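You operate a simulated robot arm through the tools that you are given. There is no shell and no other tool. Be economical: measure what you need, move in short steps, check, and stop when the job is done.

The job below is to be done with a simulated two-armed robot. You get a single attempt, and the scene is never put back.

## Task
Pick up the paper cassette from the bare stretch of the counter with one hand, pass it to the other hand and put it on the right end of the counter.

Only the result counts: the job must be done as asked and must still hold three seconds after the hand-in. Knocking over, shifting, dropping, spilling or breaking anything else fails it.

## Robot
Two 7-joint arms with two-finger grippers on one trunk, on a base that drives. Base frame: it is fixed to the floor where the robot stands at the start and does not move with it; the origin is under the middle of the robot, x ahead of it, y to its left, z up; the surface under the hand at the start is at about z = 0.78. Readings come in m, rad, newtons and seconds.
The left shoulder is at the start at [0.078, 0.151, 0.913], the right one opposite. With the tool pointing down near the work surface each hand reaches from about 0.24 to 0.78 m from the robot's upright axis, wherever it stands, measured 20 degrees to its own side. Places, roughly: right end of the counter [0.7, -2.3, 0.8]. Payload 2.54 kg a hand.
The tool frame of a hand sits at the grasp point between the pads (the TCP): z along the fingers, y along the line on which they close. The tips reach 0.03 m beyond it. Largest opening 0.116 m; the body of the gripper starts 0.095 m behind the TCP.
Orientation is told as [roll, pitch, yaw] about the base's x, y, z axes, in that order, counted from this pose: with the fingers straight down and closing along the base's y, the tool's x points along the base's -x, its y along +y and its z along -z.

## Interface
- The arms move only by the tool move_arm. It takes "left_commands", "right_commands" or both (then of equal length, played together; a hand with none holds still); each is a list that holds one entry, the list of rows, each a list of 7 numbers: the turn, a rotation vector about the base's x, y, z in rad, then the shift along the base's x, y, z in m, then the closure, from 0 (fully open) to 1 (shut). In form: [[[ax, ay, az, tx, ty, tz, gripper], ...]]. A call has 1 to 12 rows; each row shifts and turns the commanded pose from where the row before left it. A row lasts 0.2 s, in which the tool goes at most 0.05 m and 0.15 rad; a call with a longer step from one row to the next is refused whole, and so is a gripper value outside its range. Where a pose cannot be reached the arm comes as near as it can. A force on the tool above 40 N (or 10 N above the force at the start of the call, whichever is more), or a blocked arm, ends the call early, and 0.2 s more pass. Each finger travels about 0.072 m/s and halts on what it meets, pressing with about 22 N; the grip force reading is that of the motor and also rises with nothing between the fingers. The clock runs only during rows and for 0.2 s after the last one: add rows that do not move to give the fingers time. It gives the time, the measured TCP pose, the force on the tool (base axes), the opening and the grip force at its end, in the units of the frame above (readings bear some noise), with the torque about the TCP (base axes, N m) and any sound that the robot's microphone picked up, and new pictures: "show" is both (left out), scene, wrist or none (wrist: the cameras of the hands that moved).
- Cameras (640 x 400 px; columns grow to the right, rows downward): "scene" is now at [0.1616, 0.0004, 1.0741]; the picture's right is [0.20, -0.98, 0.00], its down [-0.18, -0.04, -0.98] and it looks along [0.96, 0.20, -0.19] (base axes); focal length 284 px, centre (320, 200). "left" rides on the left gripper at [0.069, 0.015, -0.122] in its tool frame; the picture's right is [-0.21, 0.98, 0.00], its down [-0.83, -0.18, -0.53] and it looks along [-0.52, -0.11, 0.85] (tool axes); focal length 251 px, centre (320, 200). "right" rides on the right gripper at [0.069, -0.015, -0.122] in its tool frame; the picture's right is [0.21, 0.98, 0.00], its down [-0.83, 0.18, -0.53] and it looks along [-0.52, 0.12, 0.85] (tool axes); focal length 251 px, centre (320, 200). There is no depth. A picture from a camera that has moved, and an enlarged one, comes with that camera's place and axes in the base frame and with its lens. The place of the scene camera against the robot may be out by one fixed shift of up to 0.025 m in any direction.
- slide_trunk(by): slides the trunk up (or, below 0, down) by that many m; the arms and the scene camera ride with it, the base frame stays. It gives what a move gives, with no picture.
- steer(legs): drives the robot by 1 to 6 legs, each [ahead, left, turn to the left] in m, m and rad, along the robot's own axes; the way and the turn of a leg run together, so that a leg with both is an arc; at most 1.5 m and 3.142 rad a leg. The arms and the cameras ride along, it lands a little off, and it stops where it bumps. It gives what a move gives, and a new picture of the scene camera.
- pan_tilt(pan, tilt): turns the head with the scene camera to pan (to the left, within 1.396 rad either way) and tilt (down, from -0.506 to 1.204), counted from straight ahead of the robot. It gives what a move gives, and a new picture of the scene camera.
- enlarge(camera, box): a new picture of the part [left, top, right, bottom] of that camera's present view, enlarged. It takes no simulated time.
- sign_off(): hands the job in; it is judged then, once.

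Work in short steps. Places have to be worked out from the pictures, the camera data and where the tool is seen: move nearer, look again, correct. Check each grasp and each placing, and mend what went wrong. You have 120 turns and 260 pictures in all, those below and enlarged ones among them. Open the grippers and draw the arms clear of the work before you hand the job in, unless the task says otherwise; then end with one line.

The tools are called after ">>>" by a JSON object that holds its "api" and its "payload". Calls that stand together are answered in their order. move_arm: Moves the arms, as the interface text tells. Its arguments: {"type":"object","properties":{"left_commands":{"type":"array","items":{"type":"array","items":{"type":"array","items":{"type":"number"}}}},"right_commands":{"type":"array","items":{"type":"array","items":{"type":"array","items":{"type":"number"}}}},"show":{"type":"string","enum":["both","scene","wrist","none"]}},"required":[]} The other tools are called the same way: slide_trunk (by) slides the trunk up or down; steer (legs) drives the base; pan_tilt (pan, tilt) turns the head that bears the scene camera; enlarge (camera, box) takes an enlarged picture of a part of a camera's view; sign_off () hands the job in.

At the start:

```text
clock: 0.0
left_eef_pos: [0.5002, 0.4714, 1.0206]
left_tool_rot: [-0.002, -0.001, 0.001]
left_wrist_force: [0.8, -0.4, -0.2]
left_torque: [0.03, -0.02, -0.02]
left_grip_width: 0.1161
left_grasp_force: 0.2
right_eef_pos: [0.4056, -0.0452, 1.0096]
right_tool_rot: [-0.001, 0.001, 0.0]
right_wrist_force: [-0.2, -0.1, 0.8]
right_torque: [-0.05, 0.02, 0.02]
right_grip_width: 0.1158
right_grasp_force: 0.1
trunk travel left (down, up): [-0.15, 0.139]
robot x, y, heading: [-0.0016, -0.0018, -0.0]
head pan, tilt: [0.202, 0.19]
```

scene: 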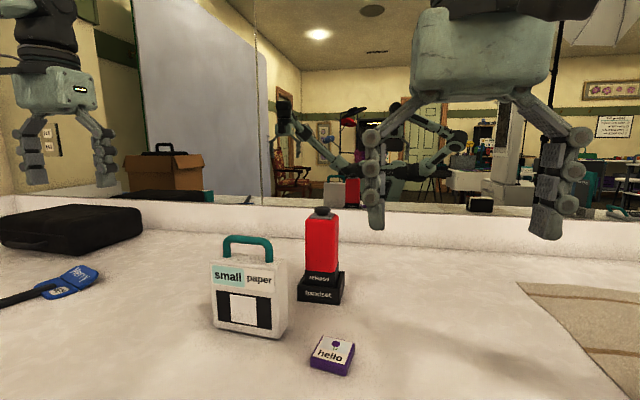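
right: 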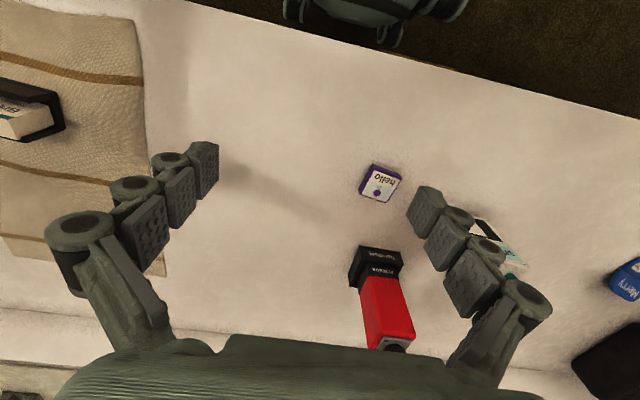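
left: 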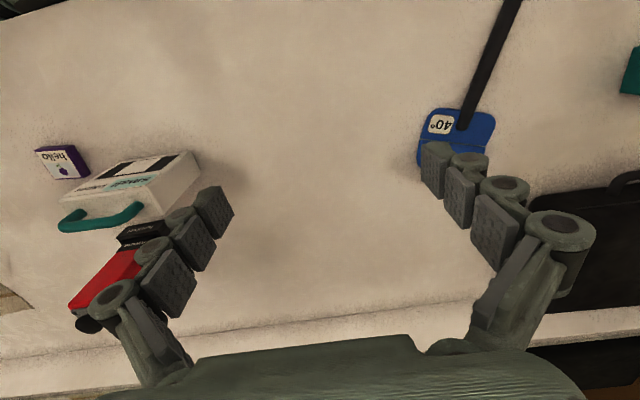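

The white "small paper" box with the teal handle looks like the cassette; another black/white item lies on the mat. I look closer at both.

>>> {"api": "enlarge", "payload": {"camera": "scene", "box": [180, 200, 380, 390]}}

>>> {"api": "enlarge", "payload": {"camera": "right", "box": [0, 40, 160, 180]}}

>>> {"api": "pan_tilt", "payload": {"pan": -0.7, "tilt": 0.4}}

```text
2.11 times, centred on (280, 295) of scene
camera zoom: at [0.1616, 0.0004, 1.0741], right [0.2, -0.98, 0.0], down [-0.18, -0.04, -0.98], along [0.96, 0.2, -0.19], focal length 598 px, centre (404, 0)
```

zoom: 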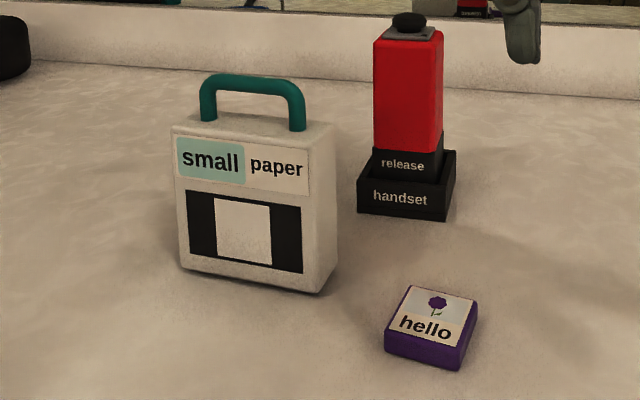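

```text
2.86 times, centred on (80, 110) of right
camera zoom: at [0.335, -0.0609, 1.1323], right [-0.21, 0.98, 0.0], down [0.83, 0.18, 0.53], along [0.52, 0.12, -0.85], focal length 718 px, centre (1006, 457)
```

zoom: 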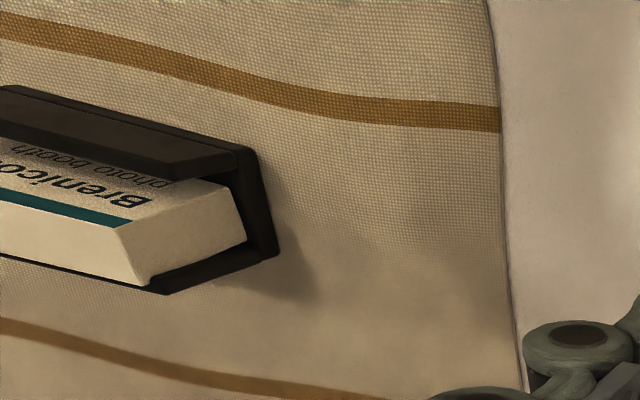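

```text
clock: 1.2
left_eef_pos: [0.5002, 0.471, 1.021]
left_tool_rot: [0.0, 0.0, -0.001]
left_wrist_force: [0.3, 0.0, 0.2]
left_torque: [0.0, -0.02, 0.01]
left_grip_width: 0.116
left_grasp_force: 0.0
right_eef_pos: [0.4046, -0.0466, 1.0104]
right_tool_rot: [0.001, 0.0, 0.001]
right_wrist_force: [0.2, 0.3, 0.7]
right_torque: [0.0, 0.01, -0.02]
right_grip_width: 0.116
right_grasp_force: 0.0
trunk travel left (down, up): [-0.15, 0.139]
robot x, y, heading: [0.0016, -0.0032, 0.002]
head pan, tilt: [-0.7, 0.4]
camera scene: at [0.1413, -0.0779, 1.0545], right [-0.64, -0.77, 0.0], down [-0.3, 0.25, -0.92], along [0.71, -0.59, -0.39], focal length 284 px, centre (320, 200)
```

scene: 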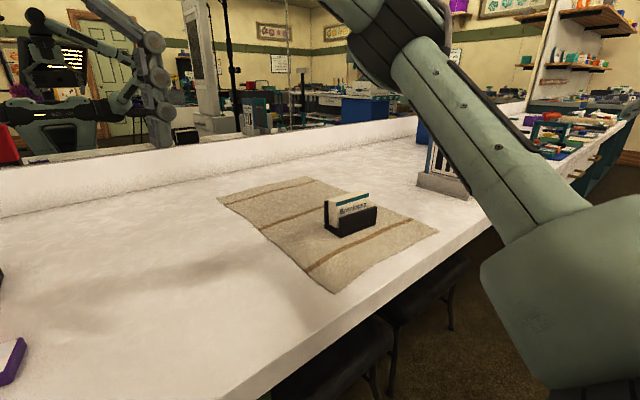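

The mat item is a card holder, so the target is the white "small paper" cassette. I look further right toward the counter's right end.

>>> {"api": "pan_tilt", "payload": {"pan": -1.2, "tilt": 0.25}}

>>> {"api": "pan_tilt", "payload": {"pan": 0.25, "tilt": 0.65}}

```text
clock: 2.1
left_eef_pos: [0.4992, 0.472, 1.0219]
left_tool_rot: [0.0, 0.0, -0.001]
left_wrist_force: [-0.3, 0.4, 0.2]
left_torque: [0.03, -0.01, 0.01]
left_grip_width: 0.1158
left_grasp_force: 0.1
right_eef_pos: [0.4037, -0.0465, 1.0107]
right_tool_rot: [-0.001, 0.0, -0.001]
right_wrist_force: [-0.1, -0.7, -0.3]
right_torque: [0.01, -0.04, -0.01]
right_grip_width: 0.1159
right_grasp_force: 0.1
trunk travel left (down, up): [-0.15, 0.139]
robot x, y, heading: [0.0005, -0.0005, -0.002]
head pan, tilt: [-1.201, 0.25]
camera scene: at [0.1042, -0.1053, 1.0685], right [-0.93, -0.36, 0.0], down [-0.09, 0.23, -0.97], along [0.35, -0.9, -0.25], focal length 284 px, centre (320, 200)
```

scene: 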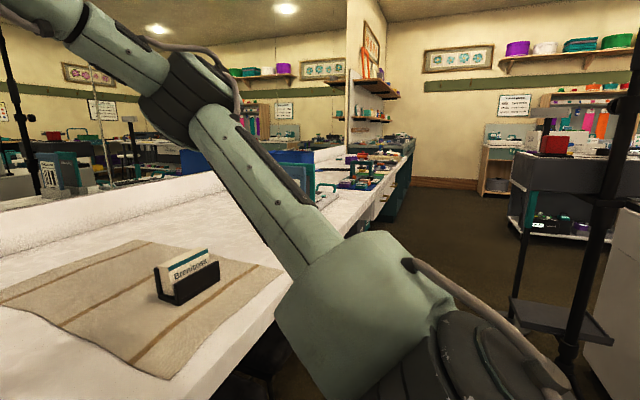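

```text
clock: 3.7
left_eef_pos: [0.4997, 0.4704, 1.0209]
left_tool_rot: [-0.001, 0.001, 0.001]
left_wrist_force: [-0.1, 0.6, 1.0]
left_torque: [-0.01, 0.02, 0.02]
left_grip_width: 0.1162
left_grasp_force: 0.1
right_eef_pos: [0.4051, -0.0479, 1.0112]
right_tool_rot: [0.0, -0.001, 0.0]
right_wrist_force: [-0.2, 0.2, -0.8]
right_torque: [0.02, -0.01, 0.01]
right_grip_width: 0.116
right_grasp_force: 0.0
trunk travel left (down, up): [-0.15, 0.139]
robot x, y, heading: [0.0018, 0.0009, -0.003]
head pan, tilt: [0.25, 0.649]
camera scene: at [0.1545, 0.0031, 1.032], right [0.25, -0.97, 0.0], down [-0.59, -0.15, -0.8], along [0.77, 0.2, -0.6], focal length 284 px, centre (320, 200)
```

scene: 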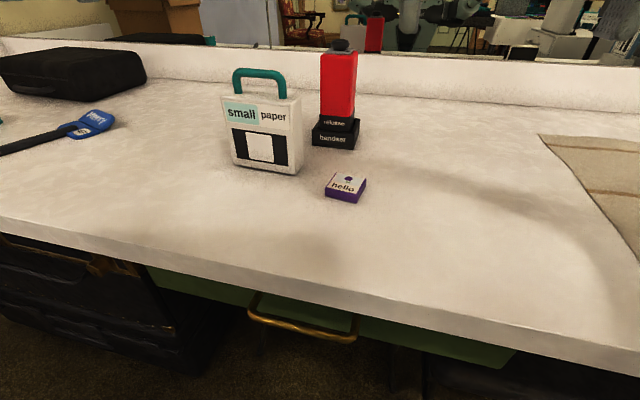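

Triangulating two views: cassette centre ≈ (0.563, 0.203), ~0.12 wide along y, ~0.045 thick along x, body top ≈ 0.894, handle top ≈ 0.933. I bring the left hand above it turned −90° (closing along x), and move the right hand clear, turned +90°.

>>> {"api": "move_arm", "payload": {"left_commands": [[[0, 0, -0.1428, 0.0057, -0.0205, 0.005, 0], [0, 0, -0.1428, 0.0057, -0.0205, 0.005, 0], [0, 0, -0.1428, 0.0057, -0.0205, 0.005, 0], [0, 0, -0.1428, 0.0057, -0.0205, 0.005, 0], [0, 0, -0.1428, 0.0057, -0.0205, 0.005, 0], [0, 0, -0.1428, 0.0057, -0.0205, 0.005, 0], [0, 0, -0.1428, 0.0057, -0.0205, 0.005, 0], [0, 0, -0.1428, 0.0057, -0.0205, 0.005, 0], [0, 0, -0.1428, 0.0057, -0.0205, 0.005, 0], [0, 0, -0.1428, 0.0057, -0.0205, 0.005, 0], [0, 0, -0.1428, 0.0057, -0.0205, 0.005, 0], [0, 0, 0, 0, 0, 0, 0]]], "right_commands": [[[0, 0, 0.1428, 0, -0.018, 0.005, 0], [0, 0, 0.1428, 0, -0.018, 0.005, 0], [0, 0, 0.1428, 0, -0.018, 0.005, 0], [0, 0, 0.1428, 0, -0.018, 0.005, 0], [0, 0, 0.1428, 0, -0.018, 0.005, 0], [0, 0, 0.1428, 0, -0.018, 0.005, 0], [0, 0, 0.1428, 0, -0.018, 0.005, 0], [0, 0, 0.1428, 0, -0.018, 0.005, 0], [0, 0, 0.1428, 0, -0.018, 0.005, 0], [0, 0, 0.1428, 0, -0.018, 0.005, 0], [0, 0, 0.1428, 0, -0.018, 0.005, 0], [0, 0, 0, 0, 0, 0, 0]]]}}

```text
clock: 6.3
left_eef_pos: [0.5484, 0.2509, 1.0608]
left_tool_rot: [0.002, -0.001, -1.573]
left_wrist_force: [-0.3, 0.5, 0.0]
left_torque: [-0.03, -0.03, 0.02]
left_grip_width: 0.1159
left_grasp_force: 0.1
left hand out of reach, approached as far as the arm can: row 10, 11
right_eef_pos: [0.2948, -0.1242, 0.98]
right_tool_rot: [0.0, 0.001, 1.57]
right_wrist_force: [0.4, 0.6, -0.4]
right_torque: [-0.05, -0.01, 0.0]
right_grip_width: 0.1159
right_grasp_force: 0.0
right hand out of reach, approached as far as the arm can: row 7, 8, 9, 10, 11
trunk travel left (down, up): [-0.15, 0.139]
robot x, y, heading: [0.0005, -0.0011, 0.002]
head pan, tilt: [0.25, 0.649]
camera scene: at [0.1545, 0.0031, 1.032], right [0.25, -0.97, 0.0], down [-0.59, -0.15, -0.8], along [0.77, 0.2, -0.6], focal length 284 px, centre (320, 200)
camera right: at [0.3086, -0.1932, 1.1005], right [-0.98, -0.21, 0.0], down [-0.18, 0.83, 0.53], along [-0.11, 0.52, -0.84], focal length 251 px, centre (320, 200)
camera left: at [0.5636, 0.3211, 1.1826], right [0.98, -0.22, 0.0], down [-0.18, -0.82, 0.53], along [-0.11, -0.52, -0.85], focal length 251 px, centre (320, 200)
```

scene: 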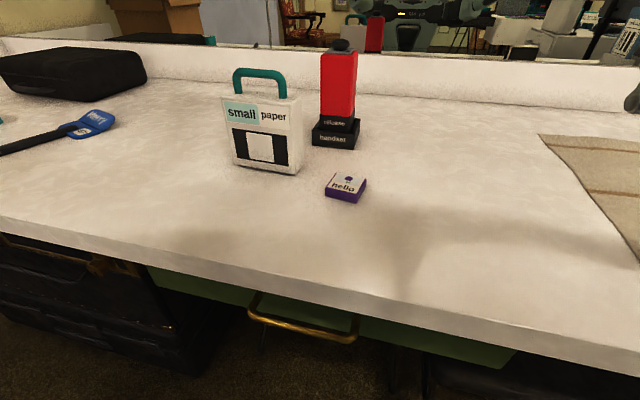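
right: 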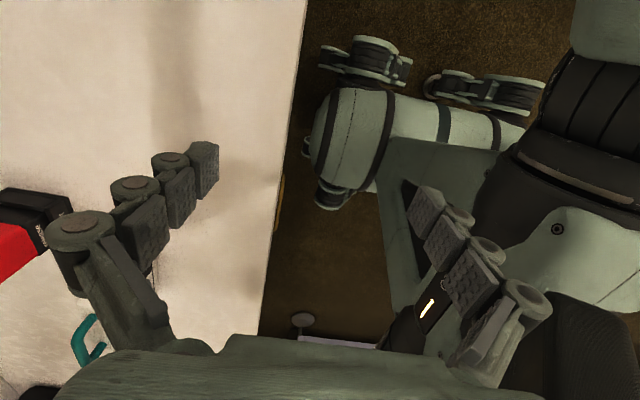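
left: 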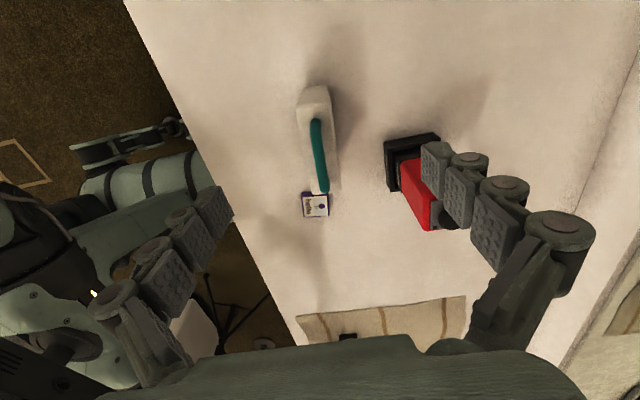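

Left camera places the handle at ≈(0.543, 0.22), yaw ≈ −0.1 rad (scene camera is a bit off). The right arm was limited with that pose; I test whether tilting it inward (fingers pointing down-left) frees it, and enlarge the left view.

>>> {"api": "enlarge", "payload": {"camera": "left", "box": [240, 60, 400, 220]}}

>>> {"api": "move_arm", "payload": {"right_commands": [[[0.14, 0, 0, 0.015, -0.015, 0.015, 0], [0.14, 0, 0, 0.015, -0.015, 0.015, 0], [0.14, 0, 0, 0.015, -0.015, 0.015, 0], [0.14, 0, 0, 0.015, -0.015, 0.015, 0], [0.14, 0, 0, 0.015, -0.015, 0.01, 0], [0.14, 0, 0, 0.015, -0.015, 0.01, 0]]], "show": "none"}}

```text
2.50 times, centred on (320, 140) of left
camera zoom: at [0.5636, 0.3211, 1.1826], right [0.98, -0.22, 0.0], down [-0.18, -0.82, 0.53], along [-0.11, -0.52, -0.85], focal length 629 px, centre (320, 350)
```

zoom: 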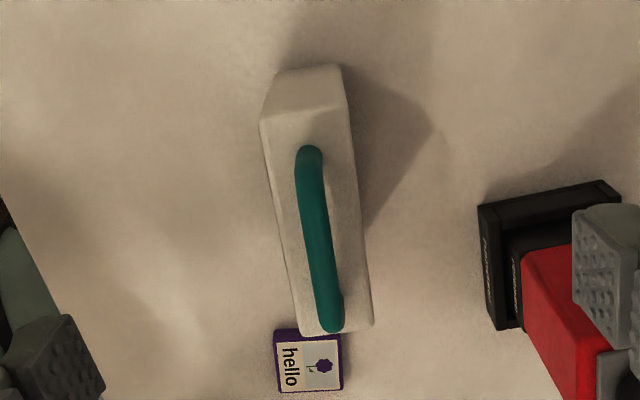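

```text
clock: 7.7
left_eef_pos: [0.5491, 0.2516, 1.0592]
left_tool_rot: [0.002, -0.003, -1.57]
left_wrist_force: [0.3, 0.1, 0.0]
left_torque: [0.0, 0.05, 0.02]
left_grip_width: 0.1157
left_grasp_force: 0.2
right_eef_pos: [0.3324, -0.1668, 1.049]
right_tool_rot: [0.003, -0.842, 1.566]
right_wrist_force: [0.1, -0.3, -0.3]
right_torque: [-0.02, 0.01, 0.01]
right_grip_width: 0.1159
right_grasp_force: 0.0
right hand out of reach, approached as far as the arm can: row 1, 2, 3, 4, 5, 6
trunk travel left (down, up): [-0.15, 0.139]
robot x, y, heading: [-0.0017, -0.0025, 0.001]
head pan, tilt: [0.25, 0.649]
```

The right arm still lags; I check whether it recovers with more reach forward and lower.

>>> {"api": "move_arm", "payload": {"right_commands": [[[0, 0, 0, 0.03, 0, -0.01, 0], [0, 0, 0, 0.03, 0, -0.01, 0], [0, 0, 0, 0.03, 0, -0.01, 0], [0, 0, 0, 0.03, 0, -0.01, 0], [0, 0, 0, 0.0, 0, 0, 0]]], "show": "none"}}

```text
clock: 8.9
left_eef_pos: [0.5486, 0.2518, 1.0596]
left_tool_rot: [0.0, -0.003, -1.57]
left_wrist_force: [0.9, -0.5, 0.6]
left_torque: [0.0, 0.01, -0.01]
left_grip_width: 0.1159
left_grasp_force: 0.0
right_eef_pos: [0.3585, -0.1197, 1.0287]
right_tool_rot: [0.004, -0.837, 1.567]
right_wrist_force: [0.1, 0.5, -1.1]
right_torque: [-0.01, -0.02, -0.02]
right_grip_width: 0.116
right_grasp_force: 0.0
right hand out of reach, approached as far as the arm can: row 1, 2, 3, 4
trunk travel left (down, up): [-0.15, 0.139]
robot x, y, heading: [0.0023, 0.0011, -0.001]
head pan, tilt: [0.25, 0.649]
```

Position is clearly joint-limited in this twist. I spin the right tool half a turn about its own axis (the grasp is symmetric), which may suit the arm better.

>>> {"api": "move_arm", "payload": {"right_commands": [[[0, 0.1064, -0.0953, 0, 0, 0, 0], [0, 0.1064, -0.0953, 0, 0, 0, 0], [0, 0.1064, -0.0953, 0, 0, 0, 0], [0, 0.1064, -0.0953, 0, 0, 0, 0], [0, 0.1064, -0.0953, 0, 0, 0, 0], [0, 0.1064, -0.0953, 0, 0, 0, 0], [0, 0.1064, -0.0953, 0, 0, 0, 0], [0, 0.1064, -0.0953, 0, 0, 0, 0], [0, 0.1064, -0.0953, 0, 0, 0, 0], [0, 0.1064, -0.0953, 0, 0, 0, 0], [0, 0.1064, -0.0953, 0, 0, 0, 0]]], "show": "none"}}

>>> {"api": "move_arm", "payload": {"right_commands": [[[0, 0.1064, -0.0953, 0, 0, 0, 0], [0, 0.1064, -0.0953, 0, 0, 0, 0], [0, 0.1064, -0.0953, 0, 0, 0, 0], [0, 0.1064, -0.0953, 0, 0, 0, 0], [0, 0.1064, -0.0953, 0, 0, 0, 0], [0, 0.1064, -0.0953, 0, 0, 0, 0], [0, 0.1064, -0.0953, 0, 0, 0, 0], [0, 0.1064, -0.0953, 0, 0, 0, 0], [0, 0.1064, -0.0953, 0, 0, 0, 0], [0, 0.1064, -0.0953, 0, 0, 0, 0], [0, 0.1064, -0.0953, 0, 0, 0, 0]]]}}

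```text
clock: 11.3
left_eef_pos: [0.5479, 0.251, 1.0608]
left_tool_rot: [0.002, -0.001, -1.571]
left_wrist_force: [-0.1, -0.3, 0.4]
left_torque: [0.02, 0.02, 0.03]
left_grip_width: 0.1157
left_grasp_force: 0.1
right_eef_pos: [0.3588, -0.1213, 1.0293]
right_tool_rot: [0.842, 0.001, -0.001]
right_wrist_force: [-0.4, -0.9, 0.3]
right_torque: [0.01, 0.0, -0.02]
right_grip_width: 0.1158
right_grasp_force: 0.2
trunk travel left (down, up): [-0.15, 0.139]
robot x, y, heading: [-0.0001, 0.0005, -0.003]
head pan, tilt: [0.25, 0.649]
```

```text
clock: 13.7
left_eef_pos: [0.548, 0.2518, 1.0596]
left_tool_rot: [0.003, -0.001, -1.571]
left_wrist_force: [0.8, 0.8, -0.7]
left_torque: [-0.03, -0.02, 0.03]
left_grip_width: 0.1162
left_grasp_force: 0.1
right_eef_pos: [0.3576, -0.1217, 1.0293]
right_tool_rot: [-0.005, 0.839, -1.578]
right_wrist_force: [-0.7, 0.2, -0.2]
right_torque: [0.02, 0.02, -0.05]
right_grip_width: 0.116
right_grasp_force: 0.0
trunk travel left (down, up): [-0.15, 0.139]
robot x, y, heading: [0.0011, 0.0046, -0.001]
head pan, tilt: [0.25, 0.649]
camera scene: at [0.1545, 0.0031, 1.032], right [0.25, -0.97, 0.0], down [-0.59, -0.15, -0.8], along [0.77, 0.2, -0.6], focal length 284 px, centre (320, 200)
camera right: at [0.3431, -0.1657, 1.1613], right [0.98, 0.14, 0.16], down [0.18, -0.95, -0.26], along [0.11, 0.28, -0.95], focal length 251 px, centre (320, 200)
```

scene: 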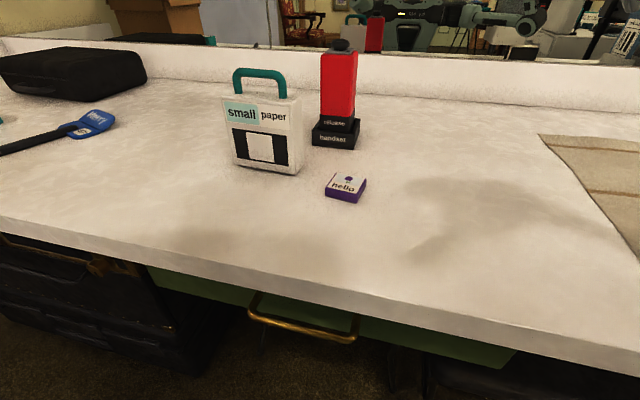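
right: 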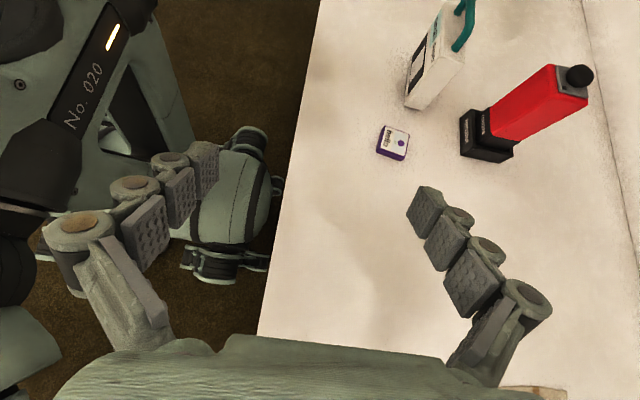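

That twist reached cleanly. I flip the left tool the same way (now at a safe height), and simultaneously test the right hand moving forward.

>>> {"api": "move_arm", "payload": {"left_commands": [[[0, 0, 0.1428, 0, 0, 0, 0], [0, 0, 0.1428, 0, 0, 0, 0], [0, 0, 0.1428, 0, 0, 0, 0], [0, 0, 0.1428, 0, 0, 0, 0], [0, 0, 0.1428, 0, 0, 0, 0], [0, 0, 0.1428, 0, 0, 0, 0], [0, 0, 0.1428, 0, 0, 0, 0], [0, 0, 0.1428, 0, 0, 0, 0], [0, 0, 0.1428, 0, 0, 0, 0], [0, 0, 0.1428, 0, 0, 0, 0], [0, 0, 0.1428, 0, 0, 0, 0]]], "right_commands": [[[0, 0, 0, 0.02, 0, 0.005, 0], [0, 0, 0, 0.02, 0, 0.005, 0], [0, 0, 0, 0.02, 0, 0.005, 0], [0, 0, 0, 0.02, 0, 0.005, 0], [0, 0, 0, 0.02, 0, 0.005, 0], [0, 0, 0, 0.02, 0, 0.005, 0], [0, 0, 0, 0, 0, 0, 0], [0, 0, 0, 0, 0, 0, 0], [0, 0, 0, 0, 0, 0, 0], [0, 0, 0, 0, 0, 0, 0], [0, 0, 0, 0, 0, 0, 0]]], "show": "none"}}

>>> {"api": "move_arm", "payload": {"left_commands": [[[0, 0, 0.1428, 0, 0, 0, 0], [0, 0, 0.1428, 0, 0, 0, 0], [0, 0, 0.1428, 0, 0, 0, 0], [0, 0, 0.1428, 0, 0, 0, 0], [0, 0, 0.1428, 0, 0, 0, 0], [0, 0, 0.1428, 0, 0, 0, 0], [0, 0, 0.1428, 0, 0, 0, 0], [0, 0, 0.1428, 0, 0, 0, 0], [0, 0, 0.1428, 0, 0, 0, 0], [0, 0, 0.1428, 0, 0, 0, 0]]]}}

```text
clock: 16.1
left_eef_pos: [0.5467, 0.2521, 1.0598]
left_tool_rot: [-0.002, -0.004, 0.003]
left_wrist_force: [0.6, 0.2, 0.3]
left_torque: [0.03, 0.04, -0.01]
left_grip_width: 0.1162
left_grasp_force: 0.1
right_eef_pos: [0.4781, -0.1222, 1.0587]
right_tool_rot: [-0.001, 0.841, -1.572]
right_wrist_force: [-0.3, 0.9, 0.1]
right_torque: [0.03, 0.0, 0.02]
right_grip_width: 0.1159
right_grasp_force: 0.1
trunk travel left (down, up): [-0.15, 0.139]
robot x, y, heading: [0.0009, 0.0032, 0.001]
head pan, tilt: [0.25, 0.649]
```

```text
clock: 18.3
left_eef_pos: [0.5487, 0.2517, 1.06]
left_tool_rot: [-0.002, 0.0, 1.429]
left_wrist_force: [-0.6, 0.2, 0.3]
left_torque: [0.05, 0.01, -0.01]
left_grip_width: 0.1162
left_grasp_force: 0.1
right_eef_pos: [0.4795, -0.1223, 1.0591]
right_tool_rot: [-0.002, 0.843, -1.574]
right_wrist_force: [0.5, 0.1, 0.0]
right_torque: [-0.02, 0.03, 0.01]
right_grip_width: 0.1159
right_grasp_force: 0.0
trunk travel left (down, up): [-0.15, 0.139]
robot x, y, heading: [-0.0018, 0.0035, 0.004]
head pan, tilt: [0.25, 0.649]
camera scene: at [0.1545, 0.0031, 1.032], right [0.25, -0.97, 0.0], down [-0.59, -0.15, -0.8], along [0.77, 0.2, -0.6], focal length 284 px, centre (320, 200)
camera left: at [0.5234, 0.1862, 1.1828], right [-0.94, 0.35, 0.0], down [0.29, 0.79, 0.53], along [0.19, 0.5, -0.85], focal length 251 px, centre (320, 200)
```

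scene: 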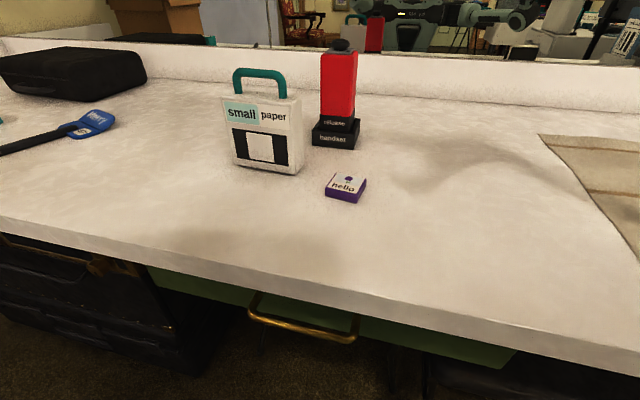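
left: 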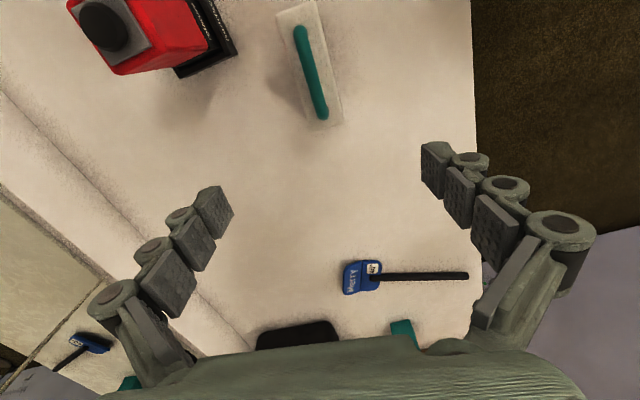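

Both arms now move freely. Cassette handle centre ≈ (0.542, 0.213), yaw ≈ −0.09. I align the left hand over the cassette's left half with a slight inward tilt and descend partway.

>>> {"api": "move_arm", "payload": {"left_commands": [[[-0.125, 0.011, 0.05, -0.003, -0.006, 0, 0], [-0.125, 0.011, 0, -0.003, -0.006, 0, 0], [0, 0, 0, 0, -0.002, -0.03, 0], [0, 0, 0, 0, 0, -0.03, 0], [0, 0, 0, 0, 0, -0.03, 0], [0, 0, 0, 0, 0, 0, 0]]]}}

```text
clock: 19.7
left_eef_pos: [0.5418, 0.2385, 0.9697]
left_tool_rot: [-0.005, 0.252, 1.478]
left_wrist_force: [-0.6, -0.5, -0.3]
left_torque: [0.01, 0.0, -0.01]
left_grip_width: 0.116
left_grasp_force: 0.1
right_eef_pos: [0.4783, -0.1204, 1.0586]
right_tool_rot: [-0.003, 0.84, -1.575]
right_wrist_force: [0.4, -0.5, -0.2]
right_torque: [-0.01, 0.01, -0.04]
right_grip_width: 0.1162
right_grasp_force: 0.1
trunk travel left (down, up): [-0.15, 0.139]
robot x, y, heading: [-0.0032, 0.0011, 0.003]
head pan, tilt: [0.25, 0.649]
camera scene: at [0.1545, 0.0032, 1.032], right [0.25, -0.97, 0.0], down [-0.59, -0.15, -0.8], along [0.77, 0.2, -0.6], focal length 284 px, centre (320, 200)
camera left: at [0.5229, 0.2035, 1.106], right [-0.95, 0.3, -0.06], down [0.27, 0.91, 0.31], along [0.15, 0.28, -0.95], focal length 251 px, centre (320, 200)
```

scene: 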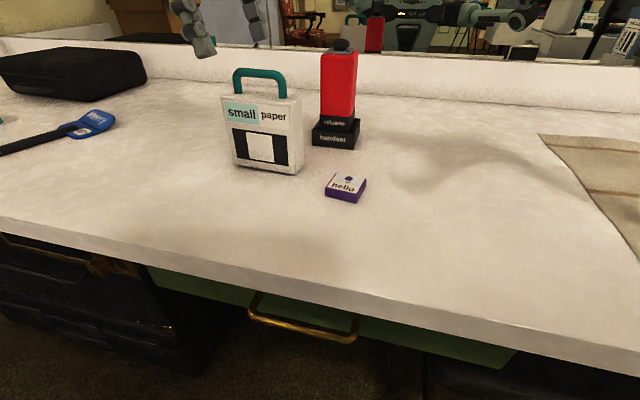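
left: 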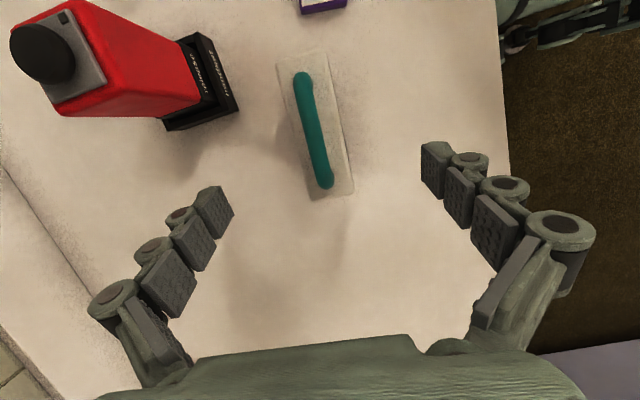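

Aligned: centre (0.539, 0.209), fingers straddle the left half. Descend to z ≈ 0.868.

>>> {"api": "move_arm", "payload": {"left_commands": [[[0, 0, 0, 0, 0, -0.03, 0], [0, 0, 0, 0, 0, -0.03, 0], [0, 0, 0, 0, 0, -0.03, 0], [0, 0, 0, 0, 0, -0.012, 0], [0, 0, 0, 0, 0, 0, 0]]]}}

```text
clock: 20.9
left_eef_pos: [0.5431, 0.239, 0.8687]
left_tool_rot: [-0.006, 0.249, 1.478]
left_wrist_force: [-0.3, 0.2, -0.4]
left_torque: [0.02, 0.01, 0.04]
left_grip_width: 0.1162
left_grasp_force: 0.1
right_eef_pos: [0.4794, -0.1213, 1.0593]
right_tool_rot: [-0.003, 0.842, -1.575]
right_wrist_force: [-0.5, -0.6, -0.2]
right_torque: [0.01, 0.01, 0.0]
right_grip_width: 0.1159
right_grasp_force: 0.1
trunk travel left (down, up): [-0.15, 0.139]
robot x, y, heading: [0.0002, 0.0018, -0.002]
head pan, tilt: [0.25, 0.649]
camera scene: at [0.1545, 0.0031, 1.032], right [0.25, -0.97, 0.0], down [-0.59, -0.15, -0.8], along [0.77, 0.2, -0.6], focal length 284 px, centre (320, 200)
camera left: at [0.5235, 0.204, 1.0036], right [-0.95, 0.3, -0.06], down [0.27, 0.91, 0.31], along [0.15, 0.28, -0.95], focal length 251 px, centre (320, 200)
```

scene: 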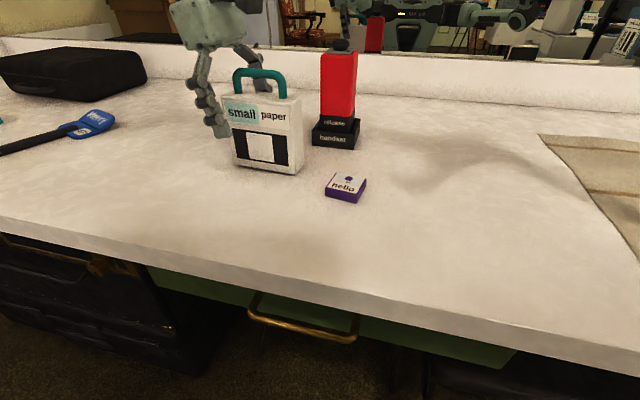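
left: 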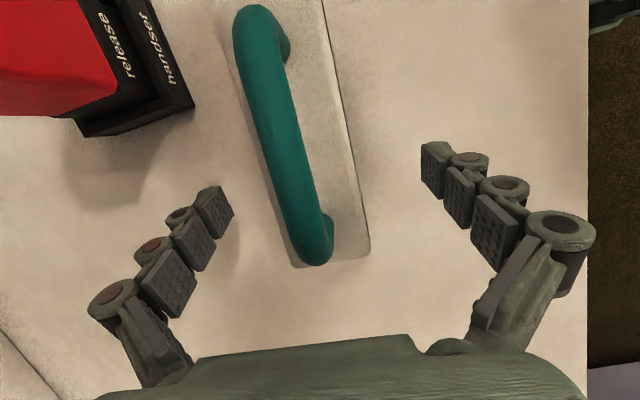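

Fingers straddle the body, TCP ~0.024 from its left end. Small shift inward, then close.

>>> {"api": "move_arm", "payload": {"left_commands": [[[0, 0, 0, 0, -0.006, -0.004, 0], [0, 0, 0, 0, 0, 0, 0.5], [0, 0, 0, 0, 0, 0, 1], [0, 0, 0, 0, 0, 0, 1], [0, 0, 0, 0, 0, 0, 1], [0, 0, 0, 0, 0, 0, 1], [0, 0, 0, 0, 0, 0, 1]]]}}

```text
clock: 22.5
left_eef_pos: [0.5427, 0.2323, 0.8636]
left_tool_rot: [-0.005, 0.251, 1.477]
left_wrist_force: [0.3, 0.3, 1.3]
left_torque: [-0.08, 0.06, 0.01]
left_grip_width: 0.0396
left_grasp_force: 22.2
right_eef_pos: [0.478, -0.1219, 1.0591]
right_tool_rot: [0.001, 0.841, -1.575]
right_wrist_force: [-0.3, 0.0, 0.0]
right_torque: [0.03, 0.02, -0.01]
right_grip_width: 0.116
right_grasp_force: 0.1
trunk travel left (down, up): [-0.15, 0.139]
robot x, y, heading: [0.0009, 0.0005, 0.001]
head pan, tilt: [0.25, 0.649]
camera scene: at [0.1545, 0.0031, 1.032], right [0.25, -0.97, 0.0], down [-0.59, -0.15, -0.8], along [0.77, 0.2, -0.6], focal length 284 px, centre (320, 200)
camera left: at [0.5231, 0.1977, 1.0], right [-0.95, 0.3, -0.06], down [0.27, 0.91, 0.31], along [0.15, 0.28, -0.95], focal length 251 px, centre (320, 200)
```

scene: 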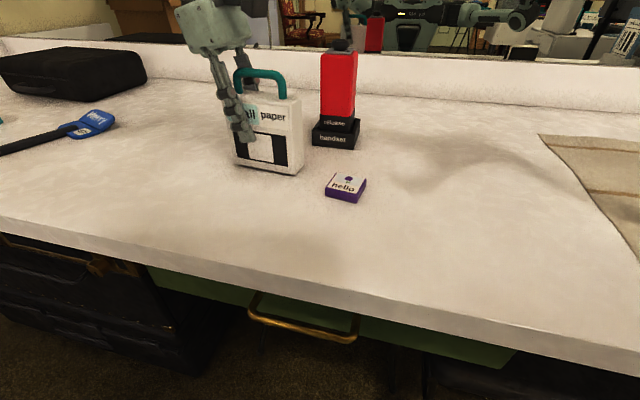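
left: 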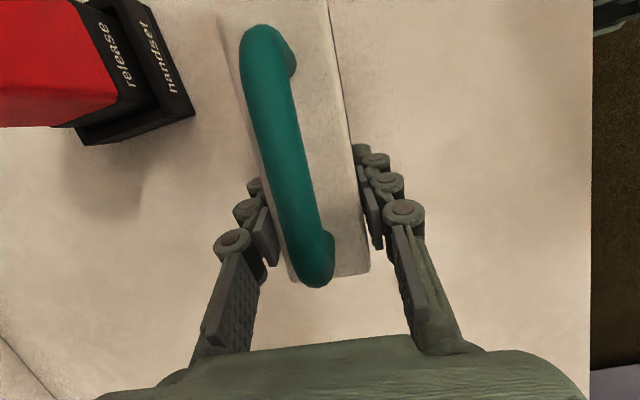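

Gripped (0.040 m). Lift straight up.

>>> {"api": "move_arm", "payload": {"left_commands": [[[0, 0, 0, 0, 0, 0.02, 1], [0, 0, 0, 0, 0, 0.03, 1], [0, 0, 0, 0, 0, 0.03, 1], [0, 0, 0, 0, 0, 0.03, 1], [0, 0, 0, 0, 0, 0.03, 1], [0, 0, 0, 0, 0, 0.03, 1], [0, 0, 0, 0, 0, 0.02, 1], [0, 0, 0, 0, 0, 0, 1]]]}}

```text
clock: 24.3
left_eef_pos: [0.5435, 0.2334, 1.0537]
left_tool_rot: [-0.004, 0.251, 1.478]
left_wrist_force: [0.1, 0.9, -2.7]
left_torque: [0.05, -0.03, -0.01]
left_grip_width: 0.0395
left_grasp_force: 21.9
right_eef_pos: [0.4794, -0.122, 1.0602]
right_tool_rot: [-0.002, 0.842, -1.574]
right_wrist_force: [-0.1, 0.4, -0.3]
right_torque: [-0.01, 0.03, -0.01]
right_grip_width: 0.1157
right_grasp_force: 0.0
trunk travel left (down, up): [-0.15, 0.139]
robot x, y, heading: [0.0017, 0.0011, 0.002]
head pan, tilt: [0.25, 0.649]
camera scene: at [0.1547, 0.0032, 1.0319], right [0.25, -0.97, 0.0], down [-0.59, -0.15, -0.8], along [0.77, 0.2, -0.6], focal length 284 px, centre (320, 200)
camera left: at [0.5239, 0.1973, 1.1893], right [-0.95, 0.3, -0.06], down [0.27, 0.91, 0.31], along [0.14, 0.28, -0.95], focal length 251 px, centre (320, 200)
```

scene: 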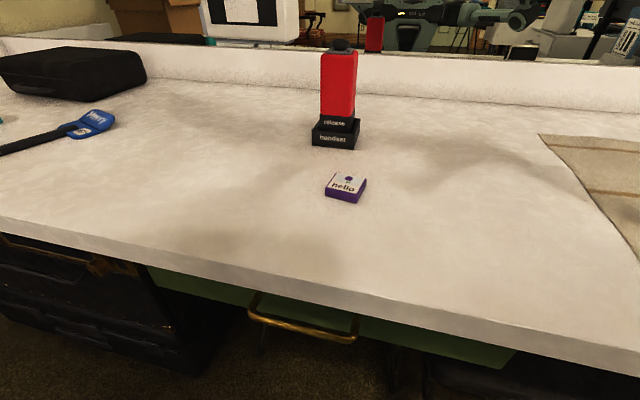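
left: 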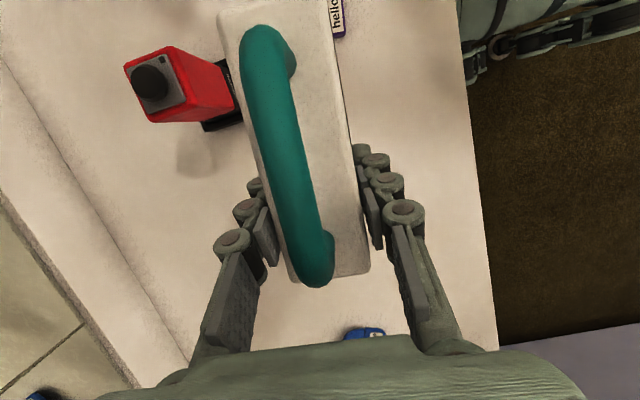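

Held firmly. Move the cassette toward the middle in front of the robot and squared to the base axes, then look with the head.

>>> {"api": "move_arm", "payload": {"left_commands": [[[0, 0, 0.03, -0.011, -0.02, 0.008, 1], [0, 0, 0.03, -0.011, -0.02, 0.008, 1], [0, 0, 0.03, -0.011, -0.02, 0.008, 1], [0, 0, 0, -0.011, -0.02, 0.008, 1], [0, 0, 0, 0, -0.01, 0, 1], [0, 0, 0, 0, 0, 0, 1]]], "show": "none"}}

>>> {"api": "pan_tilt", "payload": {"pan": 0.0, "tilt": 0.1}}

>>> {"api": "enlarge", "payload": {"camera": "right", "box": [0, 0, 640, 400]}}

```text
clock: 25.7
left_eef_pos: [0.4982, 0.1418, 1.0848]
left_tool_rot: [-0.006, 0.249, 1.568]
left_wrist_force: [-0.5, -0.4, -2.7]
left_torque: [0.06, 0.04, -0.01]
left_grip_width: 0.0393
left_grasp_force: 22.1
right_eef_pos: [0.4794, -0.1213, 1.0593]
right_tool_rot: [-0.003, 0.841, -1.575]
right_wrist_force: [0.0, 0.0, 0.0]
right_torque: [0.03, -0.04, 0.02]
right_grip_width: 0.1159
right_grasp_force: 0.1
trunk travel left (down, up): [-0.15, 0.139]
robot x, y, heading: [0.001, 0.0011, -0.005]
head pan, tilt: [0.25, 0.649]
```

```text
clock: 26.7
left_eef_pos: [0.498, 0.1419, 1.0853]
left_tool_rot: [-0.005, 0.25, 1.568]
left_wrist_force: [0.2, 0.3, -4.0]
left_torque: [0.11, 0.01, 0.02]
left_grip_width: 0.0396
left_grasp_force: 22.1
right_eef_pos: [0.4792, -0.1214, 1.0584]
right_tool_rot: [-0.002, 0.842, -1.576]
right_wrist_force: [-0.3, 0.0, -1.2]
right_torque: [0.01, 0.0, -0.01]
right_grip_width: 0.1163
right_grasp_force: 0.0
trunk travel left (down, up): [-0.15, 0.139]
robot x, y, heading: [-0.0005, 0.0002, -0.004]
head pan, tilt: [0.0, 0.099]
camera scene: at [0.1627, -0.0182, 1.0823], right [0.0, -1.0, 0.0], down [-0.1, 0.0, -0.99], along [0.99, 0.0, -0.1], focal length 284 px, centre (320, 200)
```

scene: 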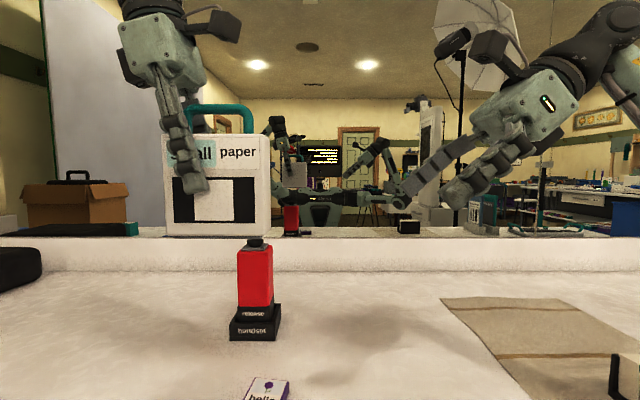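

```text
1.00 times, centred on (320, 200) of right (not enlarged: the box is as wide or as high as the picture)
camera zoom: at [0.4636, -0.1658, 1.1911], right [0.98, 0.14, 0.16], down [0.18, -0.95, -0.26], along [0.11, 0.28, -0.95], focal length 251 px, centre (320, 200)
```

zoom: 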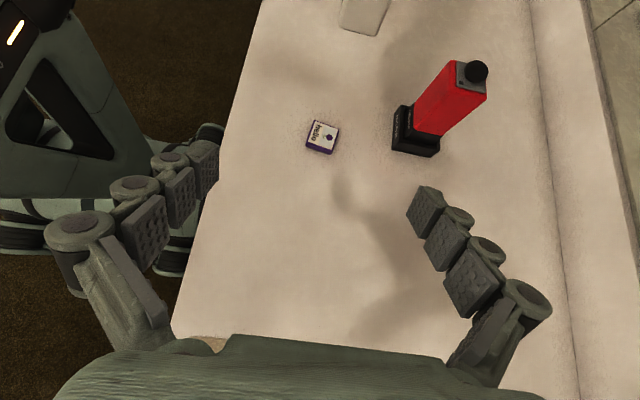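

Cassette's right edge ≈ y 0.045, body z 1.01–1.118. I align the right hand (x 0.498, z 1.062) and bring it in to straddle the right side.

>>> {"api": "move_arm", "payload": {"right_commands": [[[0, 0, 0, 0.01, 0.02, 0.002, 0], [0, 0, 0, 0.009, 0.03, 0.002, 0], [0, 0, 0, 0, 0.03, 0, 0], [0, 0, 0, 0, 0.03, 0, 0], [0, 0, 0, 0, 0, 0, 0]]]}}

```text
clock: 27.9
left_eef_pos: [0.4986, 0.1416, 1.0854]
left_tool_rot: [-0.006, 0.251, 1.567]
left_wrist_force: [0.2, -0.4, -3.1]
left_torque: [0.07, 0.0, 0.05]
left_grip_width: 0.0397
left_grasp_force: 21.7
right_eef_pos: [0.498, -0.0107, 1.0622]
right_tool_rot: [0.0, 0.84, -1.574]
right_wrist_force: [-0.1, 0.5, -0.1]
right_torque: [0.0, 0.03, -0.01]
right_grip_width: 0.1161
right_grasp_force: 0.1
trunk travel left (down, up): [-0.15, 0.139]
robot x, y, heading: [-0.0011, -0.0031, 0.004]
head pan, tilt: [0.0, 0.099]
camera scene: at [0.1626, -0.0183, 1.0824], right [0.0, -1.0, 0.0], down [-0.1, 0.0, -0.99], along [0.99, 0.0, -0.1], focal length 284 px, centre (320, 200)
camera right: at [0.4822, -0.055, 1.1955], right [0.98, 0.14, 0.16], down [0.18, -0.95, -0.26], along [0.11, 0.28, -0.95], focal length 251 px, centre (320, 200)
```

scene: 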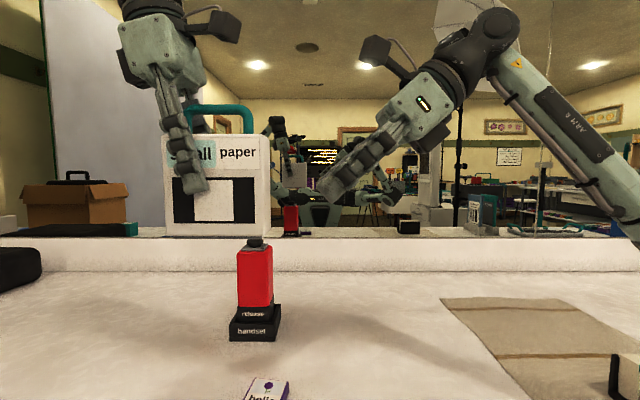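
right: 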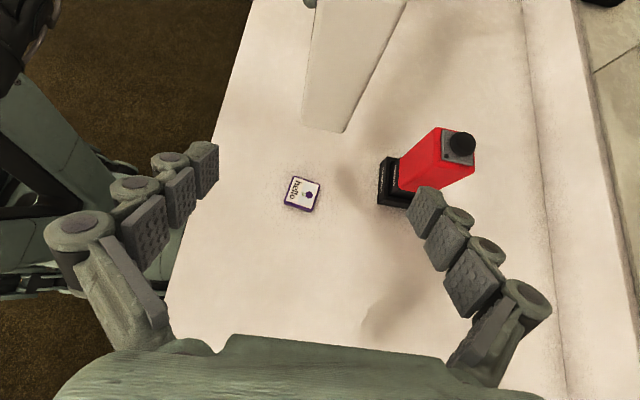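

The cassette is centred between the right fingers. Advance 0.075 m more.

>>> {"api": "move_arm", "payload": {"right_commands": [[[0, 0, 0, 0, 0.025, 0, 0], [0, 0, 0, 0, 0.025, 0, 0], [0, 0, 0, 0, 0.025, 0, 0], [0, 0, 0, 0, 0, 0, 0]]]}}

```text
clock: 28.9
left_eef_pos: [0.4983, 0.1411, 1.0839]
left_tool_rot: [-0.006, 0.25, 1.568]
left_wrist_force: [0.0, -0.4, -3.1]
left_torque: [0.08, 0.01, 0.02]
left_grip_width: 0.0394
left_grasp_force: 22.3
right_eef_pos: [0.4974, 0.065, 1.0629]
right_tool_rot: [-0.003, 0.843, -1.575]
right_wrist_force: [-0.5, 0.0, 0.6]
right_torque: [0.01, -0.03, -0.01]
right_grip_width: 0.1162
right_grasp_force: 0.0
trunk travel left (down, up): [-0.15, 0.139]
robot x, y, heading: [-0.0008, 0.0005, -0.001]
head pan, tilt: [0.0, 0.099]
camera scene: at [0.1627, -0.0183, 1.0824], right [0.0, -1.0, 0.0], down [-0.1, 0.0, -0.99], along [0.99, 0.0, -0.1], focal length 284 px, centre (320, 200)
camera right: at [0.4822, 0.0194, 1.1956], right [0.98, 0.14, 0.16], down [0.18, -0.95, -0.26], along [0.11, 0.28, -0.95], focal length 251 px, centre (320, 200)
```

scene: 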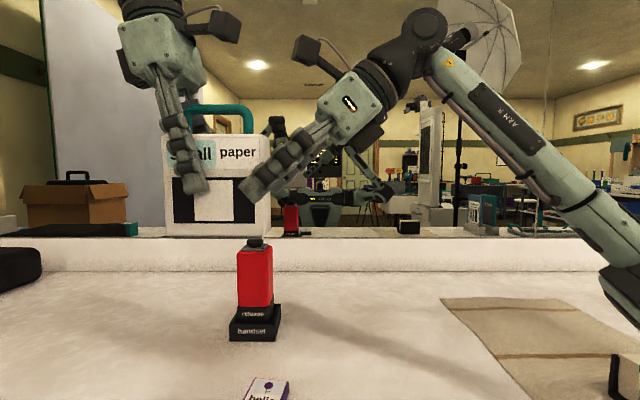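
right: 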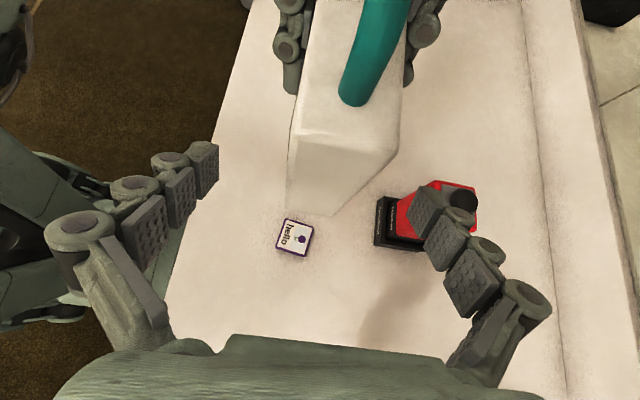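

The right edge is actually at y ≈ 0.07, so I need to go 0.027 m further in, and lower by ~0.022 to stay clear of the left fingertips.

>>> {"api": "move_arm", "payload": {"right_commands": [[[0, 0, 0, 0, 0, -0.022, 0], [0, 0, 0, 0, 0.014, 0, 0], [0, 0, 0, 0, 0.013, 0, 0], [0, 0, 0, 0, 0, 0, 0]]]}}

>>> {"api": "enlarge", "payload": {"camera": "scene", "box": [120, 80, 380, 260]}}

```text
clock: 29.9
left_eef_pos: [0.4972, 0.1423, 1.0865]
left_tool_rot: [-0.006, 0.253, 1.568]
left_wrist_force: [-0.2, 0.2, -3.4]
left_torque: [0.08, -0.01, 0.01]
left_grip_width: 0.0393
left_grasp_force: 22.2
right_eef_pos: [0.498, 0.0908, 1.0408]
right_tool_rot: [-0.002, 0.841, -1.573]
right_wrist_force: [-0.1, -0.2, 0.2]
right_torque: [0.01, 0.02, 0.03]
right_grip_width: 0.116
right_grasp_force: 0.0
trunk travel left (down, up): [-0.15, 0.139]
robot x, y, heading: [0.0039, 0.0026, -0.001]
head pan, tilt: [0.0, 0.099]
camera scene: at [0.1627, -0.0183, 1.0824], right [0.0, -1.0, 0.0], down [-0.1, 0.0, -0.99], along [0.99, 0.0, -0.1], focal length 284 px, centre (320, 200)
camera right: at [0.4822, 0.046, 1.1731], right [0.98, 0.14, 0.16], down [0.18, -0.95, -0.26], along [0.11, 0.28, -0.95], focal length 251 px, centre (320, 200)
```

scene: 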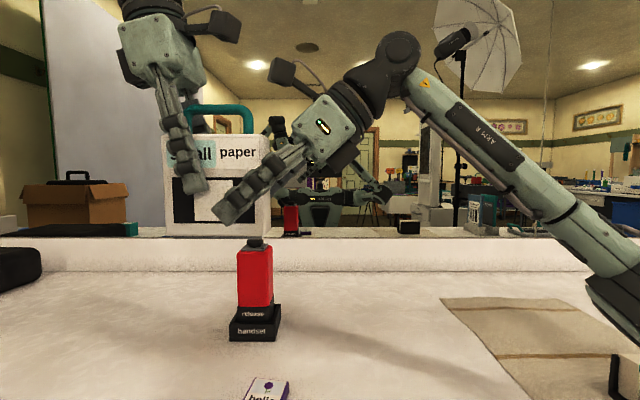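
right: 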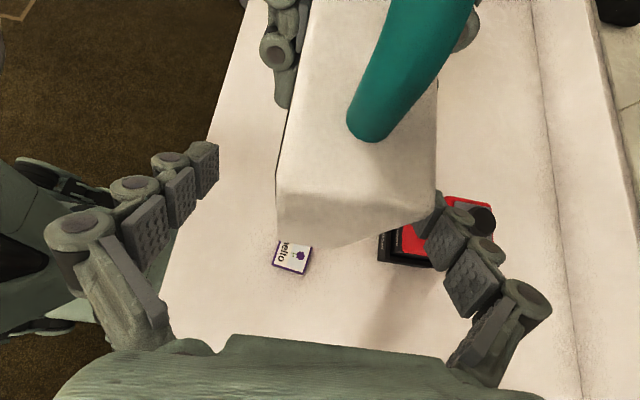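

```text
2.22 times, centred on (250, 170) of scene
camera zoom: at [0.1627, -0.0183, 1.0824], right [0.0, -1.0, 0.0], down [-0.1, 0.0, -0.99], along [0.99, 0.0, -0.1], focal length 631 px, centre (476, 267)
```

zoom: 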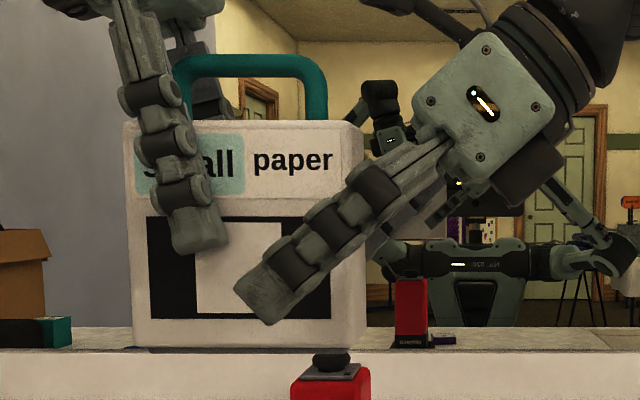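

Good overlap and clearance between the finger pairs. Close the right gripper.

>>> {"api": "move_arm", "payload": {"right_commands": [[[0, 0, 0, 0, 0, 0, 0.5], [0, 0, 0, 0, 0, 0, 1], [0, 0, 0, 0, 0, 0, 1], [0, 0, 0, 0, 0, 0, 1], [0, 0, 0, 0, 0, 0, 1], [0, 0, 0, 0, 0, 0, 1]]]}}

```text
clock: 31.3
left_eef_pos: [0.4987, 0.1419, 1.0858]
left_tool_rot: [-0.004, 0.251, 1.567]
left_wrist_force: [-3.5, -1.2, -4.7]
left_torque: [0.04, 0.18, -0.06]
left_grip_width: 0.0397
left_grasp_force: 22.0
right_eef_pos: [0.4978, 0.0896, 1.0404]
right_tool_rot: [-0.002, 0.842, -1.576]
right_wrist_force: [3.3, 0.3, -0.5]
right_torque: [-0.01, -0.03, -0.14]
right_grip_width: 0.0395
right_grasp_force: 22.2
trunk travel left (down, up): [-0.15, 0.139]
robot x, y, heading: [-0.0035, -0.0039, 0.003]
head pan, tilt: [0.0, 0.099]
camera scene: at [0.1627, -0.0182, 1.0824], right [0.0, -1.0, 0.0], down [-0.1, 0.0, -0.99], along [0.99, 0.0, -0.1], focal length 284 px, centre (320, 200)
camera right: at [0.4824, 0.0457, 1.1731], right [0.98, 0.14, 0.16], down [0.18, -0.95, -0.26], along [0.11, 0.28, -0.95], focal length 251 px, centre (320, 200)
```

scene: 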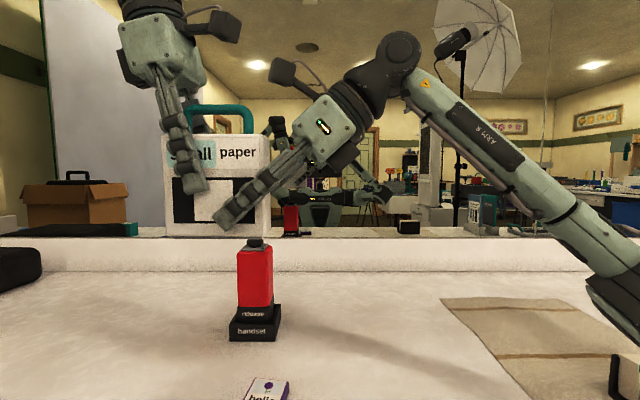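
right: 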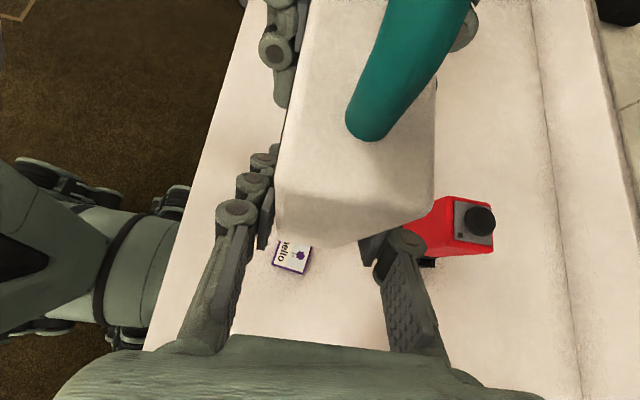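

Both hands hold it (0.0395 each). Open the left and withdraw it up and left.

>>> {"api": "move_arm", "payload": {"left_commands": [[[0, 0, 0, 0, 0, 0, 0.5], [0, 0, 0, 0, 0, 0, 0], [0, 0, 0, 0, 0, 0, 0], [0, 0, 0, 0, 0, 0, 0], [0, 0, 0, 0, 0, 0, 0], [0, 0, 0, 0, 0.01, 0.03, 0], [0, 0, 0, 0, 0.02, 0.03, 0], [0, 0, 0, 0, 0.03, 0.02, 0], [0, 0, 0, 0, 0.04, 0.01, 0], [0, 0, 0, 0, 0.04, 0, 0], [0, 0, 0, 0, 0.04, 0, 0]]], "show": "scene"}}

```text
clock: 33.7
left_eef_pos: [0.4749, 0.3281, 1.1382]
left_tool_rot: [-0.006, 0.252, 1.567]
left_wrist_force: [-0.4, 0.3, 0.8]
left_torque: [0.0, 0.01, -0.01]
left_grip_width: 0.1158
left_grasp_force: 0.1
left hand out of reach, approached as far as the arm can: row 6, 7, 8, 9, 10, 11
right_eef_pos: [0.4983, 0.0908, 1.0409]
right_tool_rot: [-0.001, 0.839, -1.576]
right_wrist_force: [0.3, -0.7, 0.2]
right_torque: [-0.07, -0.04, 0.01]
right_grip_width: 0.0397
right_grasp_force: 21.8
trunk travel left (down, up): [-0.15, 0.139]
robot x, y, heading: [0.0015, -0.0002, 0.001]
head pan, tilt: [0.0, 0.099]
camera scene: at [0.1626, -0.018, 1.0824], right [0.0, -1.0, 0.0], down [-0.1, 0.0, -0.99], along [0.99, 0.0, -0.1], focal length 284 px, centre (320, 200)
```

scene: 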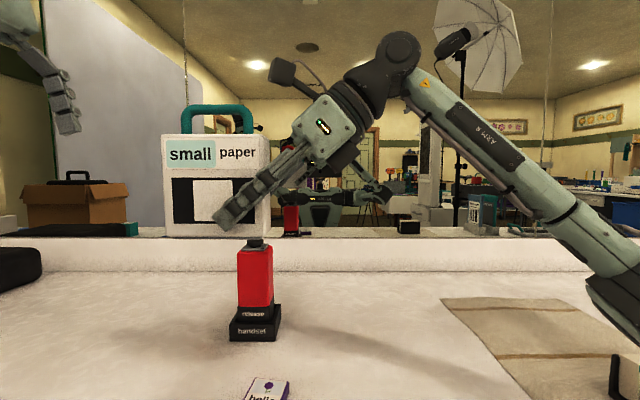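

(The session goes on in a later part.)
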